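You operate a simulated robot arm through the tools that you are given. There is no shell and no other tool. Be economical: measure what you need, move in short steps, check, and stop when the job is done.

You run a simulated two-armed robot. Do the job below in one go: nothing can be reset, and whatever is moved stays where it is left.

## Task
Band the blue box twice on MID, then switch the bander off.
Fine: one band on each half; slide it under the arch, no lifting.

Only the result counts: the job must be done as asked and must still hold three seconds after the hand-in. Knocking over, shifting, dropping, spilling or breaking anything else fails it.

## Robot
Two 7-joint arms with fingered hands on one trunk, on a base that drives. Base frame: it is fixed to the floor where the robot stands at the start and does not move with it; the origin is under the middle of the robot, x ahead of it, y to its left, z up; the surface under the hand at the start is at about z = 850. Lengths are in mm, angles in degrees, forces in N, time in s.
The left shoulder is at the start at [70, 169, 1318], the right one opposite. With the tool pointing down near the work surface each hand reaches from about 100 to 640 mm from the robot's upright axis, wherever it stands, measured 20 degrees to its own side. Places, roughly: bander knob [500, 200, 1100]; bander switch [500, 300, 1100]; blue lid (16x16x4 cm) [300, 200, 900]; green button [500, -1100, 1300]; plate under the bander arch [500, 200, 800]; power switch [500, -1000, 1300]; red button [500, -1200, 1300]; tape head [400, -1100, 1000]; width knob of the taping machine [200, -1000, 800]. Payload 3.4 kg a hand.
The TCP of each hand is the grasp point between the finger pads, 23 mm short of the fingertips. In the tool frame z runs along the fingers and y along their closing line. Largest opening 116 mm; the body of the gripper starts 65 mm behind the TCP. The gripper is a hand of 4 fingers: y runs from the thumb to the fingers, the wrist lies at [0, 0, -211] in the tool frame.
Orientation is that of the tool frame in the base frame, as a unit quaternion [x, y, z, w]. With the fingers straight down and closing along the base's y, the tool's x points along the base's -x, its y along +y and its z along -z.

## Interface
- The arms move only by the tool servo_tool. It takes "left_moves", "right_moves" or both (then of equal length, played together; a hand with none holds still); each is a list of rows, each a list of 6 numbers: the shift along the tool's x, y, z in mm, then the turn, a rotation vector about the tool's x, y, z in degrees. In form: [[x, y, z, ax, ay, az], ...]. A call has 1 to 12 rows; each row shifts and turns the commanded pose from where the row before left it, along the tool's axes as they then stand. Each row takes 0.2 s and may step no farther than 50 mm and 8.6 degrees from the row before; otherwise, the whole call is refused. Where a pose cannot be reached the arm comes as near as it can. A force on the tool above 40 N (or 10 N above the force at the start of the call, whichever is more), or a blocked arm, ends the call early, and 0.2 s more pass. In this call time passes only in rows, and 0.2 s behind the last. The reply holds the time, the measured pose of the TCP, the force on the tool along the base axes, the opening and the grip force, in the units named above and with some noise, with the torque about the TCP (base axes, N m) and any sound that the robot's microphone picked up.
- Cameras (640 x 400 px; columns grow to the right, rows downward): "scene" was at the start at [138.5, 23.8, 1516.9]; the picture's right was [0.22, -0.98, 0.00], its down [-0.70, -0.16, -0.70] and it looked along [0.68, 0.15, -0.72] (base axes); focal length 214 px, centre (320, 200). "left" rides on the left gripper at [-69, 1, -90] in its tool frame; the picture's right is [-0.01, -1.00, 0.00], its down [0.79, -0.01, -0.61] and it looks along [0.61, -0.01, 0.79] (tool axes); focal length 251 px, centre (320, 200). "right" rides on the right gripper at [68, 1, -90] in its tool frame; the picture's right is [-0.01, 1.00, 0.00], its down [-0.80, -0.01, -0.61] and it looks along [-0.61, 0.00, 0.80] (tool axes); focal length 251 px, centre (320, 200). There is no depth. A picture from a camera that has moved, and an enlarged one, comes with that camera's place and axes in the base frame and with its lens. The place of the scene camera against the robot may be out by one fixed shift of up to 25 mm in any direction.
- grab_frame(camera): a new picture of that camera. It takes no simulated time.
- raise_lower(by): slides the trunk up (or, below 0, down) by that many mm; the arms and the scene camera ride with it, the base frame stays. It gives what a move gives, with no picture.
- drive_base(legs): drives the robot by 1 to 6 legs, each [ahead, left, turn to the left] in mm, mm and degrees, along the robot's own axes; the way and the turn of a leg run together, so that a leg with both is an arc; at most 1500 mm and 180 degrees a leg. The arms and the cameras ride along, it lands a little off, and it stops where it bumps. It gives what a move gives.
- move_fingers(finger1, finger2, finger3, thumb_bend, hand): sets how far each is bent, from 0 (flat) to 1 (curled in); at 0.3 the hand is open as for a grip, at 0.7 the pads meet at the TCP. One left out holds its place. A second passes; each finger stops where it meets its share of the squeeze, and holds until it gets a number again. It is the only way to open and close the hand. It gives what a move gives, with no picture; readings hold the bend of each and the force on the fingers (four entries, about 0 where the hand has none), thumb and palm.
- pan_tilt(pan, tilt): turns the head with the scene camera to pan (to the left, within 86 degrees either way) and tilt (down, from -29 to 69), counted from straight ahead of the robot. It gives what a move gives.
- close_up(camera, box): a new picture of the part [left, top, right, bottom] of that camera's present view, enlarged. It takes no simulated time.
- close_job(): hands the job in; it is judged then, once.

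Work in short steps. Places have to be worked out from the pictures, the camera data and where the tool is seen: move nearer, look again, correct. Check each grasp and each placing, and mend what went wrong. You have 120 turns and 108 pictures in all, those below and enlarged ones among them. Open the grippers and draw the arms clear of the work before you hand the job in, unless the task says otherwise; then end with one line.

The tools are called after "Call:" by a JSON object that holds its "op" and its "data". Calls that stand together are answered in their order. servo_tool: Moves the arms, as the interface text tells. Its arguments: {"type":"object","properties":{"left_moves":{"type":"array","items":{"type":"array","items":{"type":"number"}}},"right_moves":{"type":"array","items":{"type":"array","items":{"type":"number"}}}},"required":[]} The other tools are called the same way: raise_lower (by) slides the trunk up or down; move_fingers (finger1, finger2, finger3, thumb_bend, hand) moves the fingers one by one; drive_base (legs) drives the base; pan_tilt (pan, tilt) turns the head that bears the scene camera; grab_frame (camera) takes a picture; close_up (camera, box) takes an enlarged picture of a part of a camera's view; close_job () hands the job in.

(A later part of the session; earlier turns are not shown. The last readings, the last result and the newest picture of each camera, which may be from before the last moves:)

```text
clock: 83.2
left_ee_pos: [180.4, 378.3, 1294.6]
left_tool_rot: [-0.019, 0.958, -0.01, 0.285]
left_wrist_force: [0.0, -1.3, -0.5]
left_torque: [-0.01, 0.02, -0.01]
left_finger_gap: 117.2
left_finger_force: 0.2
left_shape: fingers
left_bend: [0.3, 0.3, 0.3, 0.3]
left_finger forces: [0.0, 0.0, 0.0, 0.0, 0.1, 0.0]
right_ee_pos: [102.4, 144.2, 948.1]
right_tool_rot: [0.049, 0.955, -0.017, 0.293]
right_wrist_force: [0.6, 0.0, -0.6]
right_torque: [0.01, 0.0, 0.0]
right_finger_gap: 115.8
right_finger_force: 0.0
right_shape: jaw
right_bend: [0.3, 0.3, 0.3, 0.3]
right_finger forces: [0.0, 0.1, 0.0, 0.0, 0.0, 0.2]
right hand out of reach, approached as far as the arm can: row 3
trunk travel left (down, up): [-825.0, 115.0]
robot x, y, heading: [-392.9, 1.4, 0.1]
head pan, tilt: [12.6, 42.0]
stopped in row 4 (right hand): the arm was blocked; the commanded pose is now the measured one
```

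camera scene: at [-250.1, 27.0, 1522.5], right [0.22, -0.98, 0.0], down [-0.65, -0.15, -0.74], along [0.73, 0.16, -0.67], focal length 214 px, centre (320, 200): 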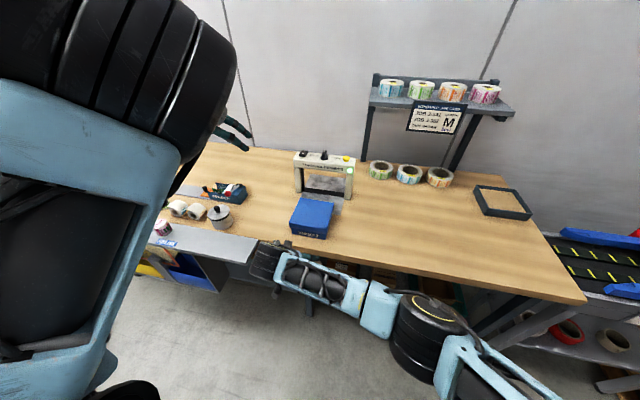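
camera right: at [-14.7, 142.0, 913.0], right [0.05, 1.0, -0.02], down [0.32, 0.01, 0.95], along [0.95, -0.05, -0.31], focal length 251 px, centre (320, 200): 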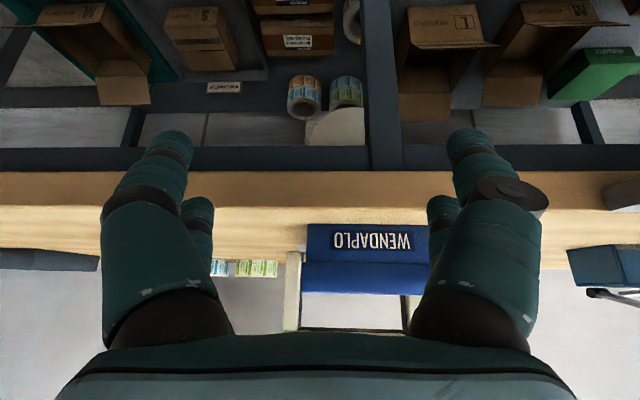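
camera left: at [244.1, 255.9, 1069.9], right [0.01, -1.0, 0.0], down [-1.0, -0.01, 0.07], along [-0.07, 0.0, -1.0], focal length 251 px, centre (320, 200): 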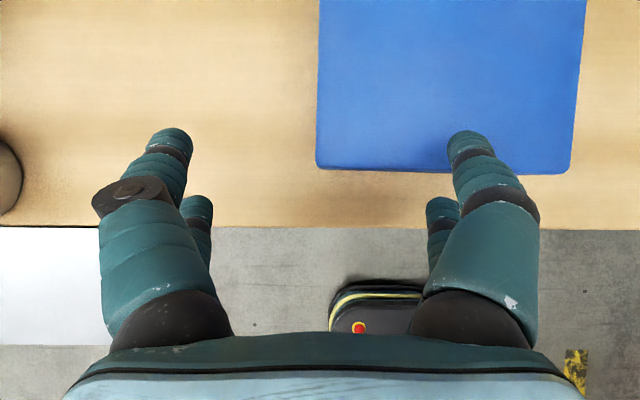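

To avoid winding this arm too, I return to the earlier high waypoint before trying again.

Call:
{"op": "servo_tool", "data": {"right_moves": [[-10, -24, -40, 0, 0, 0], [-10, -24, -40, 0, 0, 0], [-10, -24, -40, 0, 0, 0], [-10, -24, -40, 0, 0, 0], [-10, -24, -40, 0, 0, 0]]}}

Call:
{"op": "grab_frame", "data": {"camera": "scene"}}

```text
clock: 84.4
left_ee_pos: [180.5, 376.0, 1292.8]
left_tool_rot: [-0.016, 0.958, -0.009, 0.286]
left_wrist_force: [-0.5, 0.4, -0.2]
left_torque: [0.04, 0.04, 0.05]
left_finger_gap: 117.5
left_finger_force: 0.1
left_shape: fingers
left_bend: [0.3, 0.3, 0.3, 0.3]
left_finger forces: [0.1, 0.0, 0.1, 0.0, 0.0, 0.1]
right_ee_pos: [19.5, 34.7, 1142.6]
right_tool_rot: [0.046, 0.955, -0.011, 0.291]
right_wrist_force: [0.6, 0.0, -0.2]
right_torque: [0.01, -0.01, 0.0]
right_finger_gap: 116.2
right_finger_force: 0.1
right_shape: jaw
right_bend: [0.3, 0.3, 0.3, 0.3]
right_finger forces: [0.0, 0.0, 0.1, 0.1, 0.1, 0.0]
trunk travel left (down, up): [-825.0, 115.0]
robot x, y, heading: [-387.9, 0.5, -0.2]
head pan, tilt: [12.6, 42.0]
```

```text
38 pictures are left
camera scene: at [-249.2, 22.1, 1522.4], right [0.22, -0.98, 0.0], down [-0.65, -0.14, -0.74], along [0.73, 0.16, -0.67], focal length 214 px, centre (320, 200)
```

scene: 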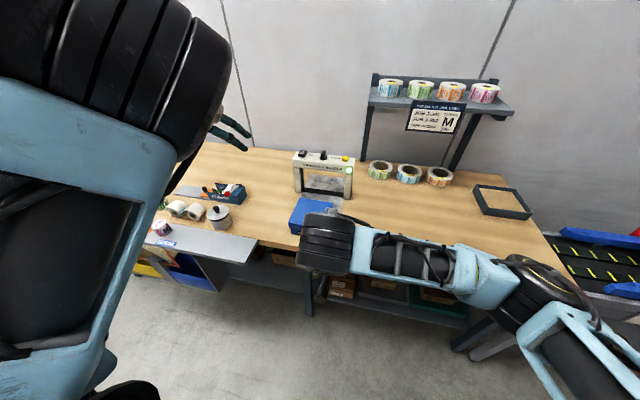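

The posture is good again. The leg and shelf geometry suggests I can shift the robot left 120 mm safely, which brings the box almost in front of the right arm; I do that and straighten the hand.

Call:
{"op": "drive_base", "data": {"legs": [[0, 120, 0]]}}

Call:
{"op": "servo_tool", "data": {"right_moves": [[0, 0, 0, -2.7, 0.9, -4.7], [0, 0, 0, 0, 0, 0]]}}

```text
clock: 85.6
left_ee_pos: [181.3, 495.9, 1293.6]
left_tool_rot: [-0.016, 0.958, -0.009, 0.285]
left_wrist_force: [-0.6, 0.4, 0.3]
left_torque: [0.0, 0.0, -0.01]
left_finger_gap: 117.0
left_finger_force: 0.1
left_shape: fingers
left_bend: [0.3, 0.3, 0.3, 0.3]
left_finger forces: [0.0, 0.0, 0.0, 0.0, 0.0, 0.0]
right_ee_pos: [18.8, 154.6, 1143.2]
right_tool_rot: [0.046, 0.955, -0.01, 0.291]
right_wrist_force: [-0.6, -0.6, 0.3]
right_torque: [0.01, 0.0, 0.03]
right_finger_gap: 116.0
right_finger_force: 0.1
right_shape: jaw
right_bend: [0.3, 0.3, 0.3, 0.3]
right_finger forces: [0.1, 0.1, 0.0, 0.1, 0.0, 0.0]
trunk travel left (down, up): [-825.0, 115.0]
robot x, y, heading: [-390.5, 123.3, -0.4]
head pan, tilt: [12.6, 42.0]
```

```text
clock: 86.2
left_ee_pos: [181.6, 496.4, 1292.7]
left_tool_rot: [-0.018, 0.958, -0.01, 0.285]
left_wrist_force: [-0.1, 0.1, 0.6]
left_torque: [0.02, 0.0, -0.01]
left_finger_gap: 117.1
left_finger_force: 0.1
left_shape: fingers
left_bend: [0.3, 0.3, 0.3, 0.3]
left_finger forces: [0.0, 0.1, 0.0, 0.0, 0.1, 0.0]
right_ee_pos: [18.9, 155.2, 1141.8]
right_tool_rot: [0.0, 0.959, 0.001, 0.284]
right_wrist_force: [0.4, 0.2, -1.0]
right_torque: [-0.02, -0.02, 0.0]
right_finger_gap: 116.2
right_finger_force: 0.1
right_shape: jaw
right_bend: [0.3, 0.3, 0.3, 0.3]
right_finger forces: [0.0, 0.0, 0.1, 0.0, 0.1, 0.0]
trunk travel left (down, up): [-825.0, 115.0]
robot x, y, heading: [-392.7, 120.6, -0.0]
head pan, tilt: [12.6, 42.0]
```

Now the right hand goes to (100,177,892), in front of the table edge.

Call:
{"op": "servo_tool", "data": {"right_moves": [[9.7, 3.1, 36.3, 0, 0, 0], [9.7, 3.1, 36.3, 0, 0, 0], [9.7, 3.1, 36.3, 0, 0, 0], [9.7, 3.1, 36.3, 0, 0, 0], [9.7, 3.1, 36.3, 0, 0, 0], [9.7, 3.1, 36.3, 0, 0, 0], [9.7, 3.1, 36.3, 0, 0, 0]]}}

Call:
{"op": "grab_frame", "data": {"camera": "right"}}

Call:
{"op": "grab_frame", "data": {"camera": "scene"}}

```text
clock: 87.8
left_ee_pos: [182.3, 498.7, 1293.2]
left_tool_rot: [-0.018, 0.958, -0.01, 0.285]
left_wrist_force: [-0.4, -0.4, -0.1]
left_torque: [0.01, -0.03, 0.01]
left_finger_gap: 117.2
left_finger_force: 0.1
left_shape: fingers
left_bend: [0.3, 0.3, 0.3, 0.3]
left_finger forces: [0.0, 0.1, 0.0, 0.0, 0.0, 0.0]
right_ee_pos: [102.0, 182.7, 889.8]
right_tool_rot: [-0.001, 0.959, 0.0, 0.284]
right_wrist_force: [0.3, 0.8, -0.2]
right_torque: [0.0, 0.01, 0.01]
right_finger_gap: 115.7
right_finger_force: 0.1
right_shape: jaw
right_bend: [0.3, 0.3, 0.3, 0.3]
right_finger forces: [0.0, 0.0, 0.1, 0.0, 0.1, 0.0]
trunk travel left (down, up): [-825.0, 115.0]
robot x, y, heading: [-388.1, 119.3, -0.2]
head pan, tilt: [12.6, 42.0]
```

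```text
37 pictures are left
camera right: at [-5.0, 183.8, 928.4], right [0.01, 1.0, 0.0], down [0.34, -0.01, 0.94], along [0.94, -0.01, -0.34], focal length 251 px, centre (320, 200)
```

right: 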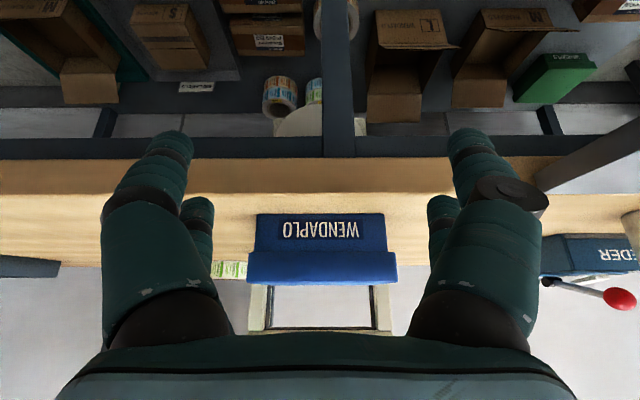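

```text
36 pictures are left
camera scene: at [-249.2, 145.0, 1522.5], right [0.22, -0.98, 0.0], down [-0.65, -0.14, -0.74], along [0.73, 0.16, -0.67], focal length 214 px, centre (320, 200)
```

scene: 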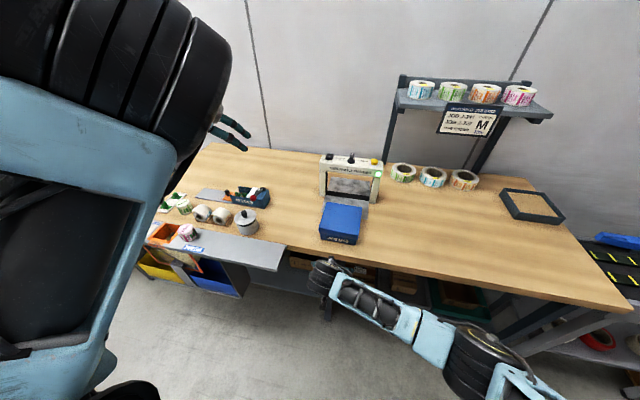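

The hand is centred on the box and the tips clear the table (rear ≈861, front ≈882, lid rim 887–915). I drive 100 mm forward and check just short of contact.

Call:
{"op": "drive_base", "data": {"legs": [[100, 0, 0]]}}

Call:
{"op": "grab_frame", "data": {"camera": "right"}}

```text
clock: 89.0
left_ee_pos: [278.4, 497.9, 1295.2]
left_tool_rot: [-0.017, 0.958, -0.01, 0.285]
left_wrist_force: [-0.1, 0.3, 0.3]
left_torque: [-0.03, -0.01, 0.02]
left_finger_gap: 117.1
left_finger_force: 0.1
left_shape: fingers
left_bend: [0.3, 0.3, 0.3, 0.3]
left_finger forces: [0.0, 0.1, 0.0, 0.1, 0.0, 0.0]
right_ee_pos: [199.6, 182.1, 891.1]
right_tool_rot: [-0.001, 0.959, -0.001, 0.285]
right_wrist_force: [-0.5, 0.3, 1.0]
right_torque: [0.01, 0.01, 0.01]
right_finger_gap: 116.1
right_finger_force: 0.1
right_shape: jaw
right_bend: [0.3, 0.3, 0.3, 0.3]
right_finger forces: [0.0, 0.0, 0.0, 0.0, 0.1, 0.0]
trunk travel left (down, up): [-825.0, 115.0]
robot x, y, heading: [-291.7, 120.5, -0.2]
head pan, tilt: [12.6, 42.0]
```

```text
35 pictures are left
camera right: at [92.7, 183.4, 929.7], right [0.01, 1.0, 0.0], down [0.33, -0.01, 0.94], along [0.94, -0.01, -0.33], focal length 251 px, centre (320, 200)
```

right: 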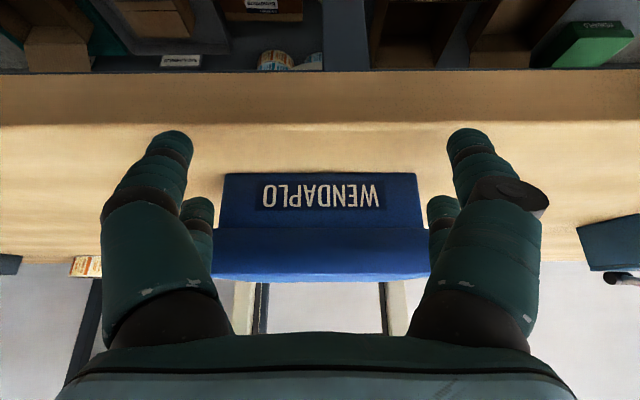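

Well aligned. I push by driving 120 mm ahead, then check how the box has moved.

Call:
{"op": "drive_base", "data": {"legs": [[120, 0, 0]]}}

Call:
{"op": "grab_frame", "data": {"camera": "right"}}

Call:
{"op": "close_up", "data": {"camera": "scene", "box": [240, 150, 440, 275]}}

```text
clock: 90.2
left_ee_pos: [398.3, 496.0, 1294.4]
left_tool_rot: [-0.018, 0.958, -0.01, 0.286]
left_wrist_force: [-0.6, 0.3, 0.0]
left_torque: [-0.01, -0.01, 0.02]
left_finger_gap: 117.0
left_finger_force: 0.1
left_shape: fingers
left_bend: [0.3, 0.3, 0.3, 0.3]
left_finger forces: [0.0, 0.1, 0.1, 0.1, 0.0, 0.1]
right_ee_pos: [320.4, 182.0, 892.3]
right_tool_rot: [0.001, 0.959, -0.001, 0.285]
right_wrist_force: [-0.6, 0.3, 0.2]
right_torque: [0.0, 0.0, 0.01]
right_finger_gap: 115.9
right_finger_force: 0.0
right_shape: jaw
right_bend: [0.3, 0.3, 0.3, 0.3]
right_finger forces: [0.0, 0.0, 0.0, 0.1, 0.0, 0.0]
trunk travel left (down, up): [-825.0, 115.0]
robot x, y, heading: [-171.1, 119.9, -0.0]
head pan, tilt: [12.6, 42.0]
```

```text
34 pictures are left
camera right: at [212.3, 182.6, 929.6], right [0.01, 1.0, 0.0], down [0.33, -0.01, 0.94], along [0.94, -0.01, -0.33], focal length 251 px, centre (320, 200)
```

right: 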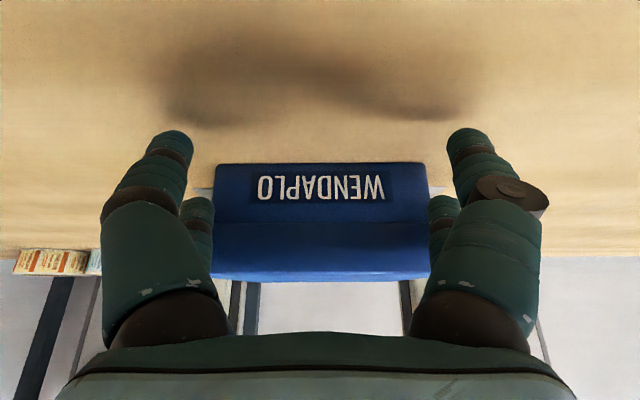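

```text
3.20 times, centred on (340, 212) of scene
camera zoom: at [-33.1, 143.7, 1522.8], right [0.22, -0.98, 0.0], down [-0.65, -0.14, -0.74], along [0.73, 0.16, -0.67], focal length 686 px, centre (256, 160)
```

zoom: 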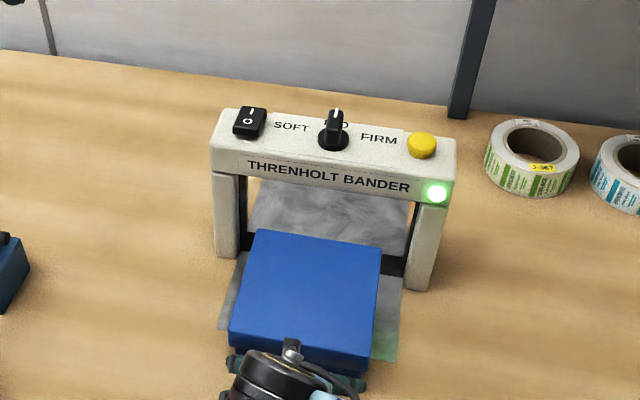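

The box slid straight; its near edge is at about x=356 (far edge ≈516, at the arch front). The band line is at x≈542, so I push 66 mm more to put the front half's middle under it.

Call:
{"op": "drive_base", "data": {"legs": [[66, 0, 0]]}}

Call:
{"op": "grab_frame", "data": {"camera": "right"}}

Call:
{"op": "pan_tilt", "data": {"pan": 5, "tilt": 48}}

Call:
{"op": "grab_frame", "data": {"camera": "scene"}}

```text
clock: 91.2
left_ee_pos: [458.9, 496.6, 1296.7]
left_tool_rot: [-0.017, 0.957, -0.01, 0.288]
left_wrist_force: [-0.2, -0.1, 0.1]
left_torque: [0.04, -0.02, 0.01]
left_finger_gap: 117.4
left_finger_force: 0.2
left_shape: fingers
left_bend: [0.3, 0.3, 0.3, 0.3]
left_finger forces: [0.1, 0.0, 0.1, 0.0, 0.1, 0.0]
right_ee_pos: [381.8, 179.9, 892.9]
right_tool_rot: [0.001, 0.958, -0.001, 0.287]
right_wrist_force: [0.5, -0.6, -0.1]
right_torque: [-0.01, -0.04, 0.02]
right_finger_gap: 115.9
right_finger_force: 0.2
right_shape: jaw
right_bend: [0.3, 0.3, 0.3, 0.3]
right_finger forces: [0.0, 0.0, 0.1, 0.0, 0.0, 0.0]
trunk travel left (down, up): [-825.0, 115.0]
robot x, y, heading: [-112.3, 120.6, -0.2]
head pan, tilt: [12.6, 42.0]
```

```text
32 pictures are left
camera right: at [273.7, 182.0, 931.1], right [0.01, 1.0, 0.0], down [0.33, -0.01, 0.94], along [0.94, -0.01, -0.33], focal length 251 px, centre (320, 200)
```

right: 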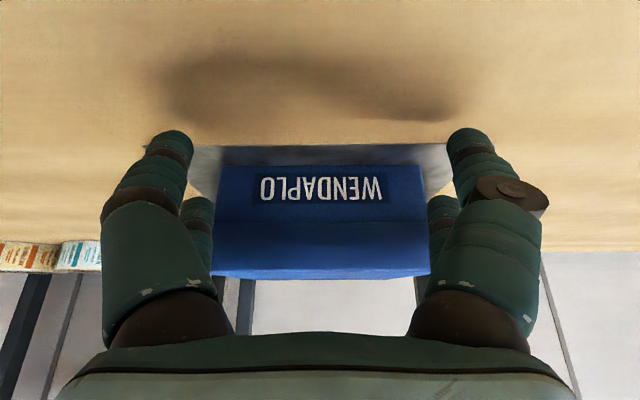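

```text
clock: 91.9
left_ee_pos: [465.9, 497.7, 1294.0]
left_tool_rot: [-0.018, 0.958, -0.011, 0.285]
left_wrist_force: [0.8, 0.1, -0.2]
left_torque: [-0.01, -0.03, 0.01]
left_finger_gap: 117.3
left_finger_force: 0.1
left_shape: fingers
left_bend: [0.3, 0.3, 0.3, 0.3]
left_finger forces: [0.0, 0.0, 0.0, 0.0, 0.1, 0.0]
right_ee_pos: [385.8, 180.2, 889.2]
right_tool_rot: [0.0, 0.959, 0.0, 0.284]
right_wrist_force: [0.6, 0.1, 0.0]
right_torque: [0.0, 0.0, -0.01]
right_finger_gap: 116.1
right_finger_force: 0.1
right_shape: jaw
right_bend: [0.3, 0.3, 0.3, 0.3]
right_finger forces: [0.0, 0.1, 0.1, 0.0, 0.0, 0.1]
trunk travel left (down, up): [-825.0, 115.0]
robot x, y, heading: [-111.6, 118.6, -0.1]
head pan, tilt: [5.0, 48.0]
```

```text
31 pictures are left
camera scene: at [30.7, 131.9, 1514.1], right [0.08, -1.0, 0.0], down [-0.74, -0.06, -0.67], along [0.67, 0.06, -0.74], focal length 214 px, centre (320, 200)
```

scene: 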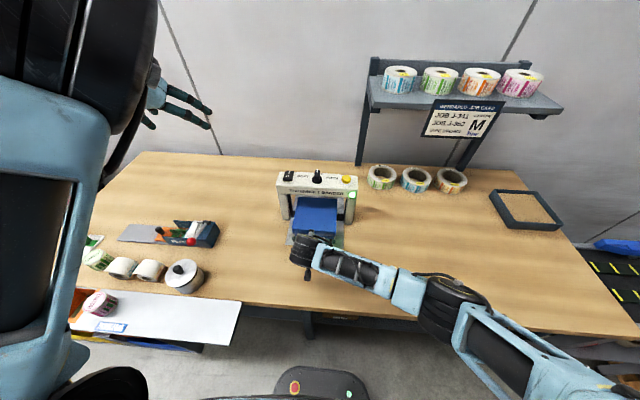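

The near edge is at x≈421, so the band will fall on the box's front half. I draw the right hand back, up, and over toward the yellow button (to use finger 2 with the hand off the bander's right end).

Call:
{"op": "servo_tool", "data": {"right_moves": [[33.6, 0, -21.8, 0, 0, 0], [-21.8, 0, -33.6, 0, 0, 0], [-21.8, 0, -33.6, 0, 0, 0], [-21.8, 0, -33.6, 0, 0, 0], [-21.8, 0, -33.6, 0, 0, 0], [-21.8, 0, -33.6, 0, 0, 0], [-21.8, 0, -33.6, 0, 0, 0], [-21.8, 0, -33.6, 0, 0, 0], [-10, -38, 6, 0, 0, 0], [-10, -38, 6, 0, 0, 0], [-10, -38, 6, 0, 0, 0], [-10, -38, 6, 0, 0, 0]]}}

Call:
{"op": "move_fingers", "data": {"hand": "right", "finger1": 1, "finger2": 0.3, "finger3": 1, "thumb_bend": 1}}

Call:
{"op": "grab_frame", "data": {"camera": "right"}}

Call:
{"op": "close_up", "data": {"camera": "scene", "box": [240, 140, 400, 240]}}

```text
clock: 94.5
left_ee_pos: [465.9, 494.9, 1292.2]
left_tool_rot: [-0.017, 0.958, -0.009, 0.285]
left_wrist_force: [-0.2, 0.8, 1.4]
left_torque: [0.04, 0.0, 0.03]
left_finger_gap: 117.2
left_finger_force: 0.1
left_shape: fingers
left_bend: [0.3, 0.3, 0.3, 0.3]
left_finger forces: [0.1, 0.1, 0.0, 0.1, 0.0, 0.0]
right_ee_pos: [393.4, 25.0, 1172.5]
right_tool_rot: [0.001, 0.959, 0.0, 0.285]
right_wrist_force: [0.3, 0.0, -0.1]
right_torque: [0.01, 0.0, 0.02]
right_finger_gap: 116.2
right_finger_force: 0.1
right_shape: jaw
right_bend: [0.3, 0.3, 0.3, 0.3]
right_finger forces: [0.0, 0.2, 0.1, 0.0, 0.0, 0.0]
trunk travel left (down, up): [-825.0, 115.0]
robot x, y, heading: [-106.7, 119.9, -0.2]
head pan, tilt: [5.0, 48.0]
```

```text
clock: 95.5
left_ee_pos: [464.4, 496.5, 1293.3]
left_tool_rot: [-0.018, 0.958, -0.011, 0.285]
left_wrist_force: [-0.4, -0.9, -0.4]
left_torque: [-0.02, -0.02, -0.02]
left_finger_gap: 117.3
left_finger_force: 0.0
left_shape: fingers
left_bend: [0.3, 0.3, 0.3, 0.3]
left_finger forces: [0.1, 0.0, 0.0, 0.1, 0.0, 0.0]
right_ee_pos: [393.2, 27.1, 1171.8]
right_tool_rot: [0.001, 0.959, -0.001, 0.284]
right_wrist_force: [0.5, -0.4, -0.1]
right_torque: [-0.02, 0.0, 0.0]
right_finger_gap: 3.4
right_finger_force: 0.1
right_shape: fingers
right_bend: [0.75, 0.3, 1.0, 0.94]
right_finger forces: [0.0, 0.0, 0.0, 0.0, 0.1, 0.0]
trunk travel left (down, up): [-825.0, 115.0]
robot x, y, heading: [-108.4, 119.1, -0.1]
head pan, tilt: [5.0, 48.0]
```

```text
30 pictures are left
camera right: at [286.1, 28.4, 1210.2], right [0.01, 1.0, 0.0], down [0.34, -0.01, 0.94], along [0.94, -0.01, -0.34], focal length 251 px, centre (320, 200)
```

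right: 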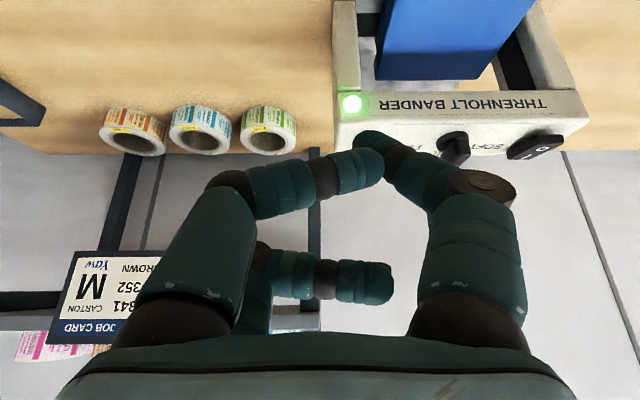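

```text
4.00 times, centred on (320, 190) of scene
camera zoom: at [31.1, 132.3, 1514.0], right [0.08, -1.0, 0.0], down [-0.74, -0.06, -0.67], along [0.67, 0.06, -0.74], focal length 858 px, centre (320, 240)
```

zoom: 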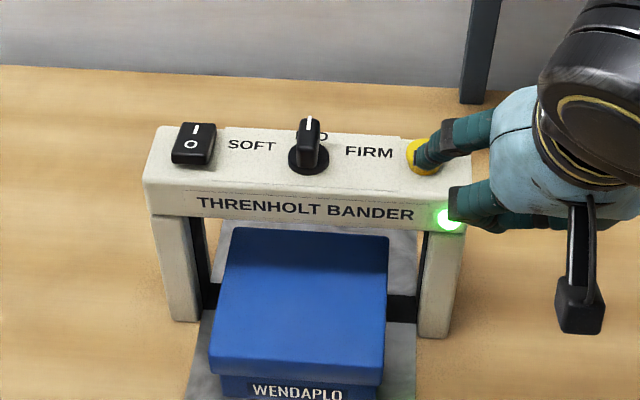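

The box lies well under the arch. I fix the finger pose: thumb back out (it hangs in free air to the right) and finger 1 fully curled, leaving finger 2 to press.

Call:
{"op": "move_fingers", "data": {"hand": "right", "finger1": 1, "finger2": 0.3, "finger3": 0.6, "thumb_bend": 0.3}}

Call:
{"op": "servo_tool", "data": {"right_moves": [[-20, 0, 21, 0, 0, 0], [-20, 0, 21, 0, 0, 0], [-20, 0, 21, 0, 0, 0], [-20, 0, 21, 0, 0, 0]]}}

Call:
{"op": "grab_frame", "data": {"camera": "right"}}

Call:
{"op": "close_up", "data": {"camera": "scene", "box": [260, 130, 420, 230]}}

```text
clock: 96.5
left_ee_pos: [466.2, 497.0, 1292.4]
left_tool_rot: [-0.017, 0.958, -0.011, 0.285]
left_wrist_force: [-0.6, 0.3, 0.2]
left_torque: [0.01, 0.0, 0.03]
left_finger_gap: 117.1
left_finger_force: 0.1
left_shape: fingers
left_bend: [0.3, 0.3, 0.3, 0.3]
left_finger forces: [0.0, 0.1, 0.0, 0.0, 0.0, 0.0]
right_ee_pos: [392.5, 26.5, 1171.6]
right_tool_rot: [0.001, 0.959, 0.0, 0.284]
right_wrist_force: [0.9, 0.0, -0.3]
right_torque: [0.0, 0.0, -0.03]
right_finger_gap: 49.5
right_finger_force: 0.2
right_shape: fingers
right_bend: [1.0, 0.3, 0.6, 0.3]
right_finger forces: [0.0, 0.0, 0.0, 0.0, 0.1, 0.0]
trunk travel left (down, up): [-825.0, 115.0]
robot x, y, heading: [-107.5, 118.3, -0.1]
head pan, tilt: [5.0, 48.0]
```

```text
clock: 97.5
left_ee_pos: [466.8, 497.5, 1292.5]
left_tool_rot: [-0.017, 0.958, -0.011, 0.285]
left_wrist_force: [0.5, 0.3, 0.2]
left_torque: [0.0, -0.04, 0.02]
left_finger_gap: 117.4
left_finger_force: 0.0
left_shape: fingers
left_bend: [0.3, 0.3, 0.3, 0.3]
left_finger forces: [0.0, 0.1, 0.0, 0.0, 0.0, 0.0]
right_ee_pos: [507.4, 29.0, 1145.4]
right_tool_rot: [0.0, 0.959, -0.001, 0.284]
right_wrist_force: [0.6, -0.7, 0.5]
right_torque: [0.01, 0.0, 0.03]
right_finger_gap: 49.5
right_finger_force: 0.0
right_shape: fingers
right_bend: [1.0, 0.3, 0.6, 0.3]
right_finger forces: [0.1, 0.0, 0.1, 0.1, 0.1, 0.0]
trunk travel left (down, up): [-825.0, 115.0]
robot x, y, heading: [-105.9, 121.4, -0.1]
head pan, tilt: [5.0, 48.0]
```

```text
28 pictures are left
camera right: at [400.4, 31.0, 1183.7], right [0.01, 1.0, 0.0], down [0.34, -0.01, 0.94], along [0.94, -0.01, -0.34], focal length 251 px, centre (320, 200)
```

right: 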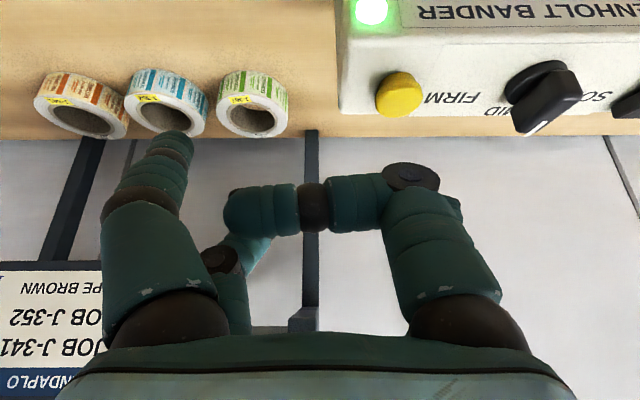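

```text
4.00 times, centred on (340, 180) of scene
camera zoom: at [32.2, 132.5, 1513.9], right [0.08, -1.0, 0.0], down [-0.74, -0.06, -0.67], along [0.67, 0.06, -0.74], focal length 858 px, centre (240, 280)
```

zoom: 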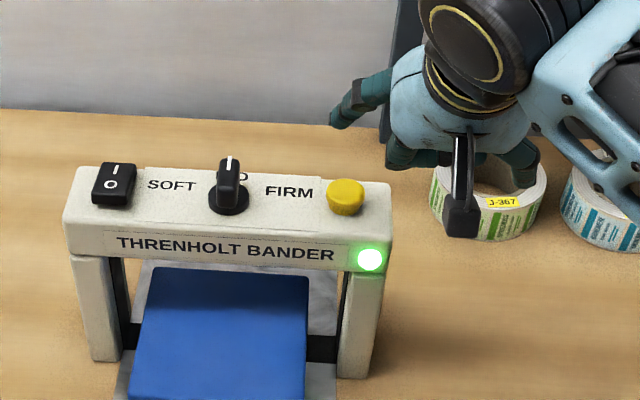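

Finger 2's tip is at about (535,93,1136), some 10 mm left of the button's centre. I shift −11 mm in y and descend 50 mm.

Call:
{"op": "servo_tool", "data": {"right_moves": [[0, -11, 0, 0, 0, 0], [13.6, 0, 21, 0, 0, 0], [13.6, 0, 21, 0, 0, 0]]}}

Call:
{"op": "close_up", "data": {"camera": "scene", "box": [300, 140, 400, 202]}}

Call:
{"op": "grab_frame", "data": {"camera": "right"}}

```text
clock: 98.3
left_ee_pos: [465.8, 497.1, 1292.1]
left_tool_rot: [-0.018, 0.958, -0.011, 0.285]
left_wrist_force: [-0.1, -0.1, 0.0]
left_torque: [0.02, 0.03, 0.0]
left_finger_gap: 117.0
left_finger_force: 0.2
left_shape: fingers
left_bend: [0.3, 0.3, 0.3, 0.3]
left_finger forces: [0.1, 0.0, 0.0, 0.0, 0.0, 0.1]
right_ee_pos: [506.9, 19.7, 1095.2]
right_tool_rot: [0.001, 0.959, -0.001, 0.284]
right_wrist_force: [-0.6, 0.1, -1.1]
right_torque: [0.02, -0.01, 0.0]
right_finger_gap: 49.7
right_finger_force: 0.1
right_shape: fingers
right_bend: [1.0, 0.3, 0.6, 0.3]
right_finger forces: [0.0, 0.0, 0.1, 0.0, 0.0, 0.0]
trunk travel left (down, up): [-825.0, 115.0]
robot x, y, heading: [-110.0, 119.4, -0.3]
head pan, tilt: [5.0, 48.0]
```

```text
6.40 times, centred on (350, 171) of scene
camera zoom: at [31.4, 132.1, 1514.0], right [0.08, -1.0, 0.0], down [-0.74, -0.06, -0.67], along [0.67, 0.06, -0.74], focal length 1373 px, centre (128, 386)
```

zoom: 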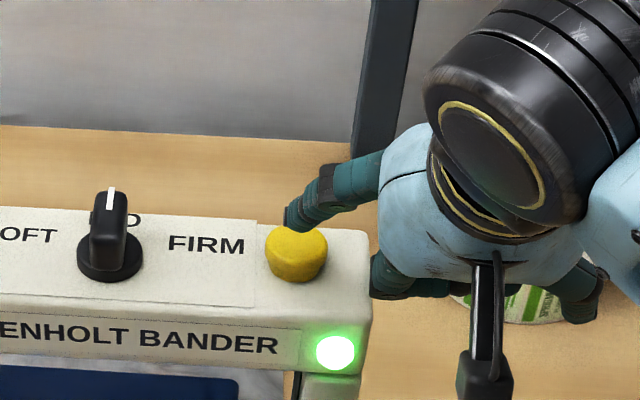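

```text
25 pictures are left
camera right: at [397.7, 20.4, 1133.3], right [0.01, 1.0, 0.0], down [0.34, -0.01, 0.94], along [0.94, -0.01, -0.34], focal length 251 px, centre (320, 200)
```

right: 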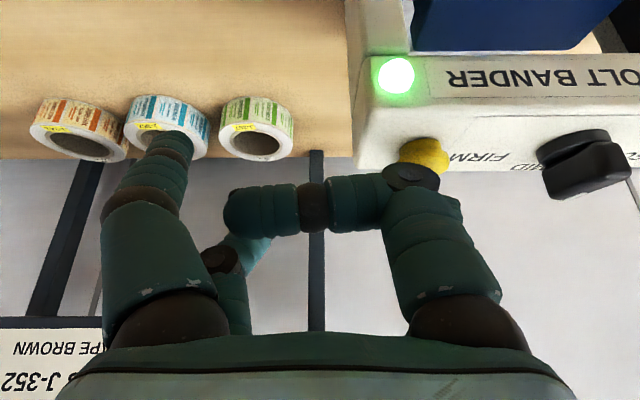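

The tip is nearly over the button (needs −4 mm y, +4 mm x). I correct and press down in small steps.

Call:
{"op": "servo_tool", "data": {"right_moves": [[-3.4, -4, 2.2, 0, 0, 0], [4.4, 0, 6.7, 0, 0, 0], [4.4, 0, 6.7, 0, 0, 0], [2.2, 0, 3.4, 0, 0, 0], [2.2, 0, 3.4, 0, 0, 0]]}}

```text
clock: 99.5
left_ee_pos: [465.4, 495.5, 1294.1]
left_tool_rot: [-0.017, 0.958, -0.011, 0.285]
left_wrist_force: [0.4, 1.1, 0.4]
left_torque: [-0.01, -0.05, -0.02]
left_finger_gap: 117.2
left_finger_force: 0.0
left_shape: fingers
left_bend: [0.3, 0.3, 0.3, 0.3]
left_finger forces: [0.0, 0.1, 0.0, 0.0, 0.1, 0.0]
right_ee_pos: [509.1, 14.3, 1071.5]
right_tool_rot: [0.0, 0.959, -0.001, 0.284]
right_wrist_force: [-0.4, -0.8, 0.7]
right_torque: [0.03, -0.02, -0.01]
right_finger_gap: 49.4
right_finger_force: 0.1
right_shape: fingers
right_bend: [1.0, 0.3, 0.6, 0.3]
right_finger forces: [0.0, 0.6, 0.1, 0.1, 0.0, 0.0]
trunk travel left (down, up): [-825.0, 115.0]
robot x, y, heading: [-106.0, 119.4, -0.0]
head pan, tilt: [5.0, 48.0]
```

Finger 2 has just touched the button (0.6 N). I press a few millimetres more, listening for the cycle.

Call:
{"op": "servo_tool", "data": {"right_moves": [[1.6, 0, 2.5, 0, 0, 0], [1.6, 0, 2.5, 0, 0, 0], [1.6, 0, 2.5, 0, 0, 0]]}}

Call:
{"op": "close_up", "data": {"camera": "scene", "box": [240, 140, 400, 240]}}

```text
clock: 100.3
left_ee_pos: [462.9, 497.6, 1294.6]
left_tool_rot: [-0.018, 0.958, -0.009, 0.285]
left_wrist_force: [0.0, 0.2, -0.2]
left_torque: [-0.02, -0.01, -0.01]
left_finger_gap: 117.1
left_finger_force: 0.0
left_shape: fingers
left_bend: [0.3, 0.3, 0.3, 0.3]
left_finger forces: [0.0, 0.0, 0.1, 0.0, 0.0, 0.1]
right_ee_pos: [507.3, 12.3, 1064.8]
right_tool_rot: [0.001, 0.958, -0.001, 0.286]
right_wrist_force: [2.3, -1.1, 8.8]
right_torque: [0.6, -0.19, -0.15]
right_finger_gap: 49.5
right_finger_force: 4.3
right_shape: fingers
right_bend: [1.0, 0.29, 0.6, 0.3]
right_finger forces: [0.1, 8.3, 0.0, 0.1, 0.0, 0.1]
trunk travel left (down, up): [-825.0, 115.0]
robot x, y, heading: [-108.4, 120.6, -0.1]
head pan, tilt: [5.0, 48.0]
heard: click
```

```text
4.00 times, centred on (320, 190) of scene
camera zoom: at [29.6, 131.2, 1514.3], right [0.08, -1.0, 0.0], down [-0.74, -0.06, -0.67], along [0.67, 0.06, -0.74], focal length 858 px, centre (320, 240)
```

zoom: 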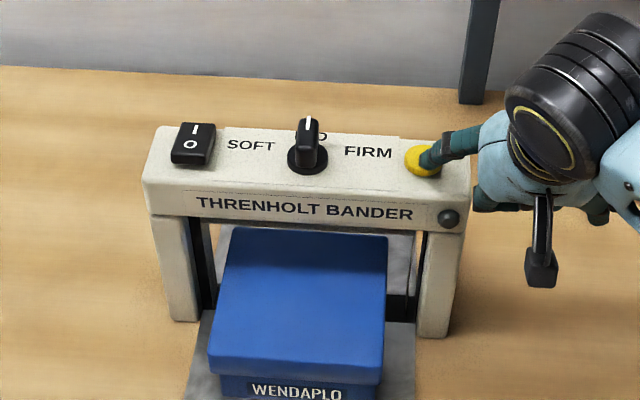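

A click, and the lamp went out: the cycle is running. I lift off and wait.

Call:
{"op": "servo_tool", "data": {"right_moves": [[-16, 0, -25, 0, 0, 0], [-16, 0, -25, 0, 0, 0], [0, 0, 0, 0, 0, 0], [0, 0, 0, 0, 0, 0], [0, 0, 0, 0, 0, 0], [0, 0, 0, 0, 0, 0], [0, 0, 0, 0, 0, 0], [0, 0, 0, 0, 0, 0], [0, 0, 0, 0, 0, 0], [0, 0, 0, 0, 0, 0], [0, 0, 0, 0, 0, 0], [0, 0, 0, 0, 0, 0]]}}

Call:
{"op": "close_up", "data": {"camera": "scene", "box": [240, 140, 400, 240]}}

```text
clock: 102.9
left_ee_pos: [465.4, 496.4, 1292.6]
left_tool_rot: [-0.017, 0.958, -0.011, 0.286]
left_wrist_force: [0.2, 0.1, -0.7]
left_torque: [0.0, -0.02, -0.01]
left_finger_gap: 117.0
left_finger_force: 0.1
left_shape: fingers
left_bend: [0.3, 0.3, 0.3, 0.3]
left_finger forces: [0.1, 0.0, 0.0, 0.0, 0.0, 0.1]
right_ee_pos: [507.6, 12.2, 1122.8]
right_tool_rot: [0.001, 0.959, -0.001, 0.283]
right_wrist_force: [0.7, 0.7, -1.0]
right_torque: [0.0, -0.01, 0.03]
right_finger_gap: 49.5
right_finger_force: 0.1
right_shape: fingers
right_bend: [1.0, 0.3, 0.6, 0.3]
right_finger forces: [0.1, 0.0, 0.0, 0.0, 0.0, 0.0]
trunk travel left (down, up): [-825.0, 115.0]
robot x, y, heading: [-109.6, 121.1, -0.1]
head pan, tilt: [5.0, 48.0]
```

```text
4.00 times, centred on (320, 190) of scene
camera zoom: at [31.1, 132.0, 1514.0], right [0.08, -1.0, 0.0], down [-0.74, -0.06, -0.67], along [0.67, 0.06, -0.74], focal length 858 px, centre (320, 240)
```

zoom: 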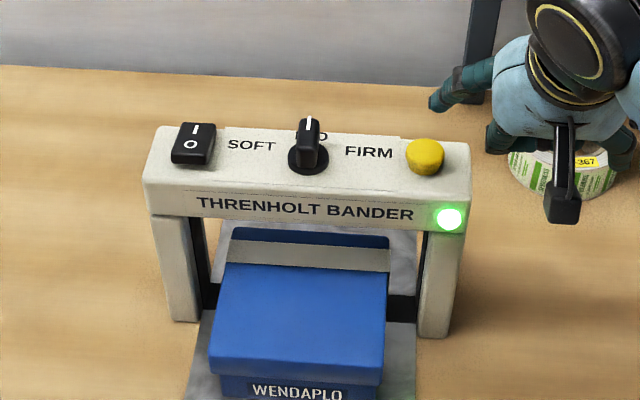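

The first band is on the front half and the lamp is green again. I bring the right hand back behind the box, opening it on the way.

Call:
{"op": "servo_tool", "data": {"right_moves": [[34, 0, -22, 0, 0, 0], [34, 0, -22, 0, 0, 0], [34, 0, -22, 0, 0, 0], [34, 0, -22, 0, 0, 0], [0, 42, 0, 0, 0, 0], [0, 42, 0, 0, 0, 0], [0, 42, 0, 0, 0, 0], [0, 42, 0, 0, 0, 0]]}}

Call:
{"op": "move_fingers", "data": {"hand": "right", "finger1": 0.3, "finger2": 0.3, "finger3": 0.3, "thumb_bend": 0.3}}

```text
clock: 104.7
left_ee_pos: [465.3, 499.2, 1293.0]
left_tool_rot: [-0.018, 0.958, -0.011, 0.285]
left_wrist_force: [0.2, -0.4, 0.4]
left_torque: [-0.01, 0.0, 0.0]
left_finger_gap: 116.7
left_finger_force: 0.1
left_shape: fingers
left_bend: [0.3, 0.3, 0.3, 0.3]
left_finger forces: [0.1, 0.0, 0.0, 0.0, 0.1, 0.0]
right_ee_pos: [347.0, 183.1, 1123.6]
right_tool_rot: [0.0, 0.959, -0.001, 0.284]
right_wrist_force: [-0.3, 0.3, 0.0]
right_torque: [-0.02, 0.02, -0.02]
right_finger_gap: 49.9
right_finger_force: 0.1
right_shape: fingers
right_bend: [1.0, 0.3, 0.6, 0.3]
right_finger forces: [0.0, 0.0, 0.0, 0.0, 0.0, 0.0]
trunk travel left (down, up): [-825.0, 115.0]
robot x, y, heading: [-109.5, 117.9, -0.1]
head pan, tilt: [5.0, 48.0]
```

```text
clock: 105.7
left_ee_pos: [465.1, 496.9, 1293.4]
left_tool_rot: [-0.018, 0.958, -0.01, 0.285]
left_wrist_force: [0.2, 0.5, -0.8]
left_torque: [0.0, 0.0, 0.03]
left_finger_gap: 117.1
left_finger_force: 0.0
left_shape: fingers
left_bend: [0.3, 0.3, 0.3, 0.3]
left_finger forces: [0.0, 0.1, 0.1, 0.0, 0.0, 0.0]
right_ee_pos: [348.7, 180.4, 1123.3]
right_tool_rot: [0.001, 0.959, 0.0, 0.283]
right_wrist_force: [0.2, 0.2, 0.0]
right_torque: [0.01, 0.02, -0.01]
right_finger_gap: 116.4
right_finger_force: 0.2
right_shape: fingers
right_bend: [0.3, 0.3, 0.3, 0.3]
right_finger forces: [0.0, 0.0, 0.1, 0.0, 0.1, 0.0]
trunk travel left (down, up): [-825.0, 115.0]
robot x, y, heading: [-111.5, 118.9, -0.0]
head pan, tilt: [5.0, 48.0]
```

Now down to z≈890 behind the box.

Call:
{"op": "servo_tool", "data": {"right_moves": [[21.2, 0, 32.6, 0, 0, 0], [21.2, 0, 32.6, 0, 0, 0], [21.2, 0, 32.6, 0, 0, 0], [21.2, 0, 32.6, 0, 0, 0], [21.2, 0, 32.6, 0, 0, 0], [20.8, 0, 32, 0, 0, 0]]}}

Call:
{"op": "grab_frame", "data": {"camera": "right"}}

```text
clock: 107.1
left_ee_pos: [465.8, 496.6, 1292.2]
left_tool_rot: [-0.017, 0.958, -0.011, 0.285]
left_wrist_force: [0.0, 0.0, 0.2]
left_torque: [0.01, -0.02, 0.02]
left_finger_gap: 117.0
left_finger_force: 0.0
left_shape: fingers
left_bend: [0.3, 0.3, 0.3, 0.3]
left_finger forces: [0.0, 0.0, 0.1, 0.1, 0.1, 0.0]
right_ee_pos: [343.5, 180.1, 890.2]
right_tool_rot: [0.001, 0.959, -0.002, 0.284]
right_wrist_force: [0.0, -0.3, 0.0]
right_torque: [-0.02, 0.01, -0.01]
right_finger_gap: 116.8
right_finger_force: 0.0
right_shape: fingers
right_bend: [0.3, 0.3, 0.3, 0.3]
right_finger forces: [0.0, 0.0, 0.1, 0.0, 0.1, 0.0]
trunk travel left (down, up): [-825.0, 115.0]
robot x, y, heading: [-106.0, 120.3, -0.3]
head pan, tilt: [5.0, 48.0]
```

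```text
22 pictures are left
camera right: at [236.8, 182.1, 927.9], right [0.01, 1.0, 0.0], down [0.34, -0.01, 0.94], along [0.94, -0.01, -0.34], focal length 251 px, centre (320, 200)
```

right: 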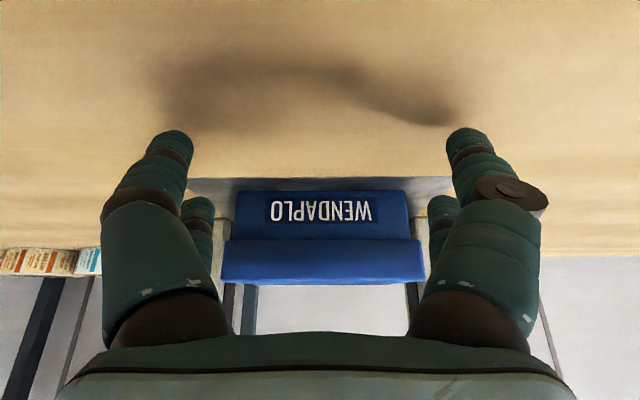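

Still centred. I drive 85 mm ahead first (robot stays behind its start point), then finish with the arm.

Call:
{"op": "drive_base", "data": {"legs": [[85, 0, 0]]}}

Call:
{"op": "close_up", "data": {"camera": "scene", "box": [200, 150, 440, 300]}}

```text
clock: 108.2
left_ee_pos: [545.0, 495.0, 1295.1]
left_tool_rot: [-0.017, 0.958, -0.011, 0.287]
left_wrist_force: [0.2, 0.0, 0.2]
left_torque: [0.01, 0.01, -0.01]
left_finger_gap: 117.0
left_finger_force: 0.0
left_shape: fingers
left_bend: [0.3, 0.3, 0.3, 0.3]
left_finger forces: [0.1, 0.0, 0.1, 0.1, 0.0, 0.1]
right_ee_pos: [425.1, 178.7, 891.4]
right_tool_rot: [0.002, 0.958, -0.002, 0.286]
right_wrist_force: [0.2, 0.0, -0.1]
right_torque: [0.02, 0.01, -0.03]
right_finger_gap: 116.5
right_finger_force: 0.0
right_shape: fingers
right_bend: [0.3, 0.3, 0.3, 0.3]
right_finger forces: [0.0, 0.0, 0.0, 0.1, 0.1, 0.1]
trunk travel left (down, up): [-825.0, 115.0]
robot x, y, heading: [-25.7, 119.4, -0.4]
head pan, tilt: [5.0, 48.0]
```

```text
2.67 times, centred on (320, 225) of scene
camera zoom: at [108.9, 131.2, 1514.5], right [0.08, -1.0, 0.0], down [-0.74, -0.06, -0.67], along [0.67, 0.05, -0.74], focal length 572 px, centre (320, 133)
```

zoom: 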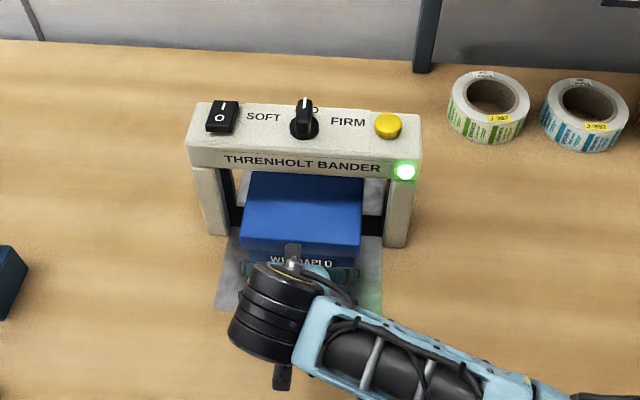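

Now the arm pushes the last 48 mm.

Call:
{"op": "servo_tool", "data": {"right_moves": [[-8.05, 0, 5.23, 0, 0, 0], [-8.05, 0, 5.23, 0, 0, 0], [-8.05, 0, 5.23, 0, 0, 0], [-8.05, 0, 5.23, 0, 0, 0], [-8.05, 0, 5.23, 0, 0, 0]]}}

Call:
{"op": "close_up", "data": {"camera": "scene", "box": [240, 160, 400, 260]}}

Call:
{"op": "grab_frame", "data": {"camera": "right"}}

```text
clock: 109.4
left_ee_pos: [547.9, 495.8, 1292.6]
left_tool_rot: [-0.016, 0.958, -0.01, 0.285]
left_wrist_force: [0.3, -0.9, -0.4]
left_torque: [0.0, 0.03, -0.02]
left_finger_gap: 117.1
left_finger_force: 0.0
left_shape: fingers
left_bend: [0.3, 0.3, 0.3, 0.3]
left_finger forces: [0.1, 0.1, 0.1, 0.0, 0.0, 0.0]
right_ee_pos: [475.3, 180.4, 890.9]
right_tool_rot: [0.002, 0.959, -0.001, 0.285]
right_wrist_force: [-0.4, 0.0, -0.1]
right_torque: [0.03, 0.0, -0.02]
right_finger_gap: 116.6
right_finger_force: 0.7
right_shape: fingers
right_bend: [0.3, 0.3, 0.3, 0.3]
right_finger forces: [0.0, 0.2, 0.3, 0.0, 0.0, 0.0]
trunk travel left (down, up): [-825.0, 115.0]
robot x, y, heading: [-22.0, 115.6, -0.4]
head pan, tilt: [5.0, 48.0]
```

```text
4.00 times, centred on (320, 210) of scene
camera zoom: at [113.6, 131.4, 1514.0], right [0.08, -1.0, 0.0], down [-0.74, -0.06, -0.67], along [0.67, 0.05, -0.74], focal length 858 px, centre (320, 160)
```

zoom: 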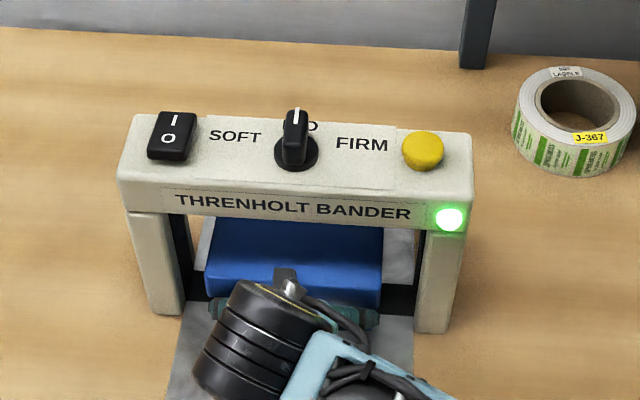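

```text
19 pictures are left
camera right: at [368.2, 182.4, 929.3], right [0.01, 1.0, 0.0], down [0.34, -0.01, 0.94], along [0.94, -0.01, -0.34], focal length 251 px, centre (320, 200)
```

right: 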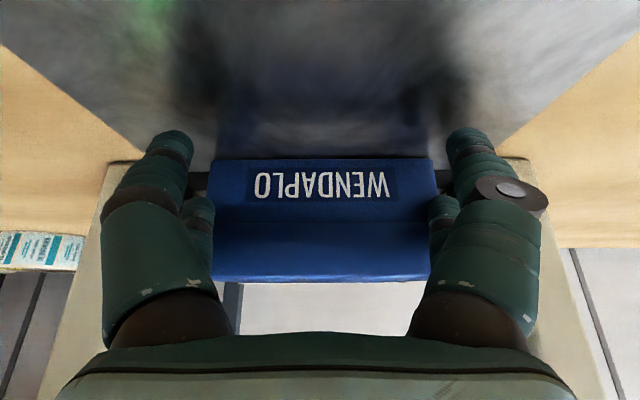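

The near edge is at x≈511 and the band line falls on the rear half (about 30 mm from the near edge), mirroring the first band. I withdraw back and up, and move across toward the button.

Call:
{"op": "servo_tool", "data": {"right_moves": [[33.6, 0, -21.8, 0, 0, 0], [33.6, 0, -21.8, 0, 0, 0], [-19.5, 0, -30, 0, 0, 0], [-19.5, 0, -30, 0, 0, 0], [-19.5, 0, -30, 0, 0, 0], [-19.5, 0, -30, 0, 0, 0], [-19.5, 0, -30, 0, 0, 0], [-19.5, 0, -30, 0, 0, 0], [-19.5, 0, -30, 0, 0, 0], [0, -42, 0, 0, 0, 0], [0, -42, 0, 0, 0, 0], [0, -42, 0, 0, 0, 0]]}}

Call:
{"op": "move_fingers", "data": {"hand": "right", "finger1": 1, "finger2": 0.3, "finger3": 0.6, "thumb_bend": 0.3}}

```text
clock: 111.4
left_ee_pos: [549.9, 493.8, 1292.9]
left_tool_rot: [-0.017, 0.958, -0.01, 0.285]
left_wrist_force: [-0.3, 0.9, -0.1]
left_torque: [0.0, -0.01, -0.02]
left_finger_gap: 117.3
left_finger_force: 0.0
left_shape: fingers
left_bend: [0.3, 0.3, 0.3, 0.3]
left_finger forces: [0.1, 0.0, 0.0, 0.0, 0.0, 0.0]
right_ee_pos: [440.1, 99.7, 1115.9]
right_tool_rot: [0.016, 0.939, -0.111, 0.326]
right_wrist_force: [-0.4, 0.0, 0.7]
right_torque: [-0.02, -0.01, -0.01]
right_finger_gap: 116.8
right_finger_force: 0.1
right_shape: fingers
right_bend: [0.3, 0.3, 0.3, 0.3]
right_finger forces: [0.0, 0.1, 0.1, 0.0, 0.0, 0.0]
right hand out of reach, approached as far as the arm can: row 9
trunk travel left (down, up): [-825.0, 115.0]
robot x, y, heading: [-25.7, 120.9, -0.0]
head pan, tilt: [5.0, 48.0]
stopped in row 10 (right hand): the arm was blocked; the commanded pose is now the measured one
```

```text
clock: 112.4
left_ee_pos: [548.6, 496.1, 1293.1]
left_tool_rot: [-0.016, 0.958, -0.011, 0.285]
left_wrist_force: [-0.3, 1.0, 0.2]
left_torque: [0.0, 0.01, 0.02]
left_finger_gap: 117.0
left_finger_force: 0.0
left_shape: fingers
left_bend: [0.3, 0.3, 0.3, 0.3]
left_finger forces: [0.1, 0.1, 0.1, 0.1, 0.0, 0.0]
right_ee_pos: [437.6, 101.7, 1116.2]
right_tool_rot: [0.017, 0.939, -0.112, 0.326]
right_wrist_force: [-0.5, 0.7, 0.6]
right_torque: [0.03, -0.02, 0.02]
right_finger_gap: 49.7
right_finger_force: 0.0
right_shape: fingers
right_bend: [1.0, 0.3, 0.6, 0.3]
right_finger forces: [0.0, 0.0, 0.1, 0.0, 0.0, 0.1]
trunk travel left (down, up): [-825.0, 115.0]
robot x, y, heading: [-23.2, 118.1, -0.3]
head pan, tilt: [5.0, 48.0]
```

The arm folded too close to the body. I drive back 85 mm to where the button press worked before, then extend and straighten.

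Call:
{"op": "drive_base", "data": {"legs": [[-85, 0, 0]]}}

Call:
{"op": "servo_tool", "data": {"right_moves": [[-25, 0, -5, 0, 0, 0], [-25, 0, 10, 0, 0, 0], [-20, 0, 13, 0, 0, 0]]}}

Call:
{"op": "grab_frame", "data": {"camera": "scene"}}

```text
clock: 113.5
left_ee_pos: [470.5, 494.9, 1290.2]
left_tool_rot: [-0.015, 0.959, -0.012, 0.283]
left_wrist_force: [0.8, 0.0, 0.0]
left_torque: [-0.03, -0.01, 0.01]
left_finger_gap: 117.0
left_finger_force: 0.2
left_shape: fingers
left_bend: [0.3, 0.3, 0.3, 0.3]
left_finger forces: [0.0, 0.0, 0.0, 0.0, 0.1, 0.1]
right_ee_pos: [355.5, 102.0, 1113.4]
right_tool_rot: [0.017, 0.939, -0.112, 0.324]
right_wrist_force: [-0.2, 0.5, 0.9]
right_torque: [0.0, 0.03, 0.0]
right_finger_gap: 49.9
right_finger_force: 0.0
right_shape: fingers
right_bend: [1.0, 0.3, 0.6, 0.3]
right_finger forces: [0.0, 0.1, 0.0, 0.0, 0.0, 0.0]
trunk travel left (down, up): [-825.0, 115.0]
robot x, y, heading: [-109.4, 115.9, -0.8]
head pan, tilt: [5.0, 48.0]
```

```text
clock: 114.3
left_ee_pos: [464.1, 494.5, 1293.6]
left_tool_rot: [-0.015, 0.958, -0.011, 0.286]
left_wrist_force: [-0.7, -0.1, 0.0]
left_torque: [0.02, -0.02, 0.04]
left_finger_gap: 117.4
left_finger_force: 0.1
left_shape: fingers
left_bend: [0.3, 0.3, 0.3, 0.3]
left_finger forces: [0.1, 0.0, 0.1, 0.0, 0.0, 0.0]
right_ee_pos: [416.6, 99.4, 1148.0]
right_tool_rot: [0.017, 0.939, -0.111, 0.326]
right_wrist_force: [-0.1, 0.0, -1.1]
right_torque: [-0.02, 0.0, -0.01]
right_finger_gap: 49.5
right_finger_force: 0.1
right_shape: fingers
right_bend: [1.0, 0.3, 0.6, 0.3]
right_finger forces: [0.0, 0.1, 0.0, 0.1, 0.0, 0.0]
trunk travel left (down, up): [-825.0, 115.0]
robot x, y, heading: [-106.6, 122.3, -0.6]
head pan, tilt: [5.0, 48.0]
```

```text
18 pictures are left
camera scene: at [28.3, 131.7, 1514.1], right [0.08, -1.0, 0.0], down [-0.74, -0.06, -0.67], along [0.67, 0.05, -0.74], focal length 214 px, centre (320, 200)
```

scene: 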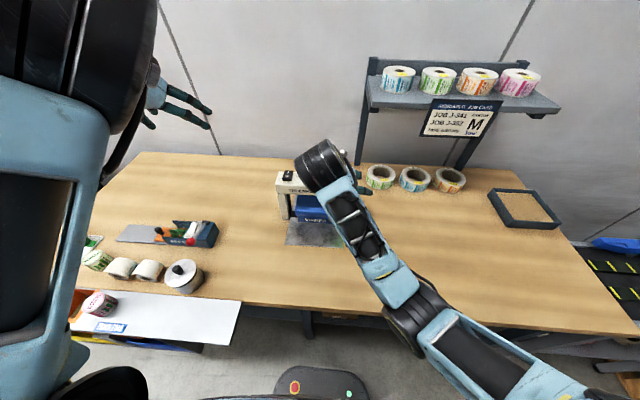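

The posture is sound. I straighten the hand and move to the approach point beside the button, (507,16,1145).

Call:
{"op": "servo_tool", "data": {"right_moves": [[0, 0, 0, -6.35, 2.65, 0.85], [0, 0, 0, -6.35, 2.65, 0.85], [0, -41.5, 0, 0, 0, 0], [0, -41.5, 0, 0, 0, 0], [-24.6, 0, 17, 0, 0, 0], [-24.6, 0, 17, 0, 0, 0], [-24.6, 0, 17, 0, 0, 0]]}}

```text
clock: 115.9
left_ee_pos: [466.3, 493.6, 1292.2]
left_tool_rot: [-0.015, 0.958, -0.012, 0.285]
left_wrist_force: [0.5, 0.4, -0.1]
left_torque: [-0.03, 0.01, -0.02]
left_finger_gap: 117.0
left_finger_force: 0.0
left_shape: fingers
left_bend: [0.3, 0.3, 0.3, 0.3]
left_finger forces: [0.0, 0.0, 0.0, 0.0, 0.1, 0.0]
right_ee_pos: [508.4, 16.2, 1144.0]
right_tool_rot: [-0.001, 0.959, 0.0, 0.283]
right_wrist_force: [0.2, -0.3, 0.1]
right_torque: [0.0, -0.03, 0.0]
right_finger_gap: 49.5
right_finger_force: 0.0
right_shape: fingers
right_bend: [1.0, 0.3, 0.6, 0.3]
right_finger forces: [0.0, 0.1, 0.0, 0.1, 0.0, 0.1]
trunk travel left (down, up): [-825.0, 115.0]
robot x, y, heading: [-108.0, 121.5, -0.6]
head pan, tilt: [5.0, 48.0]
```

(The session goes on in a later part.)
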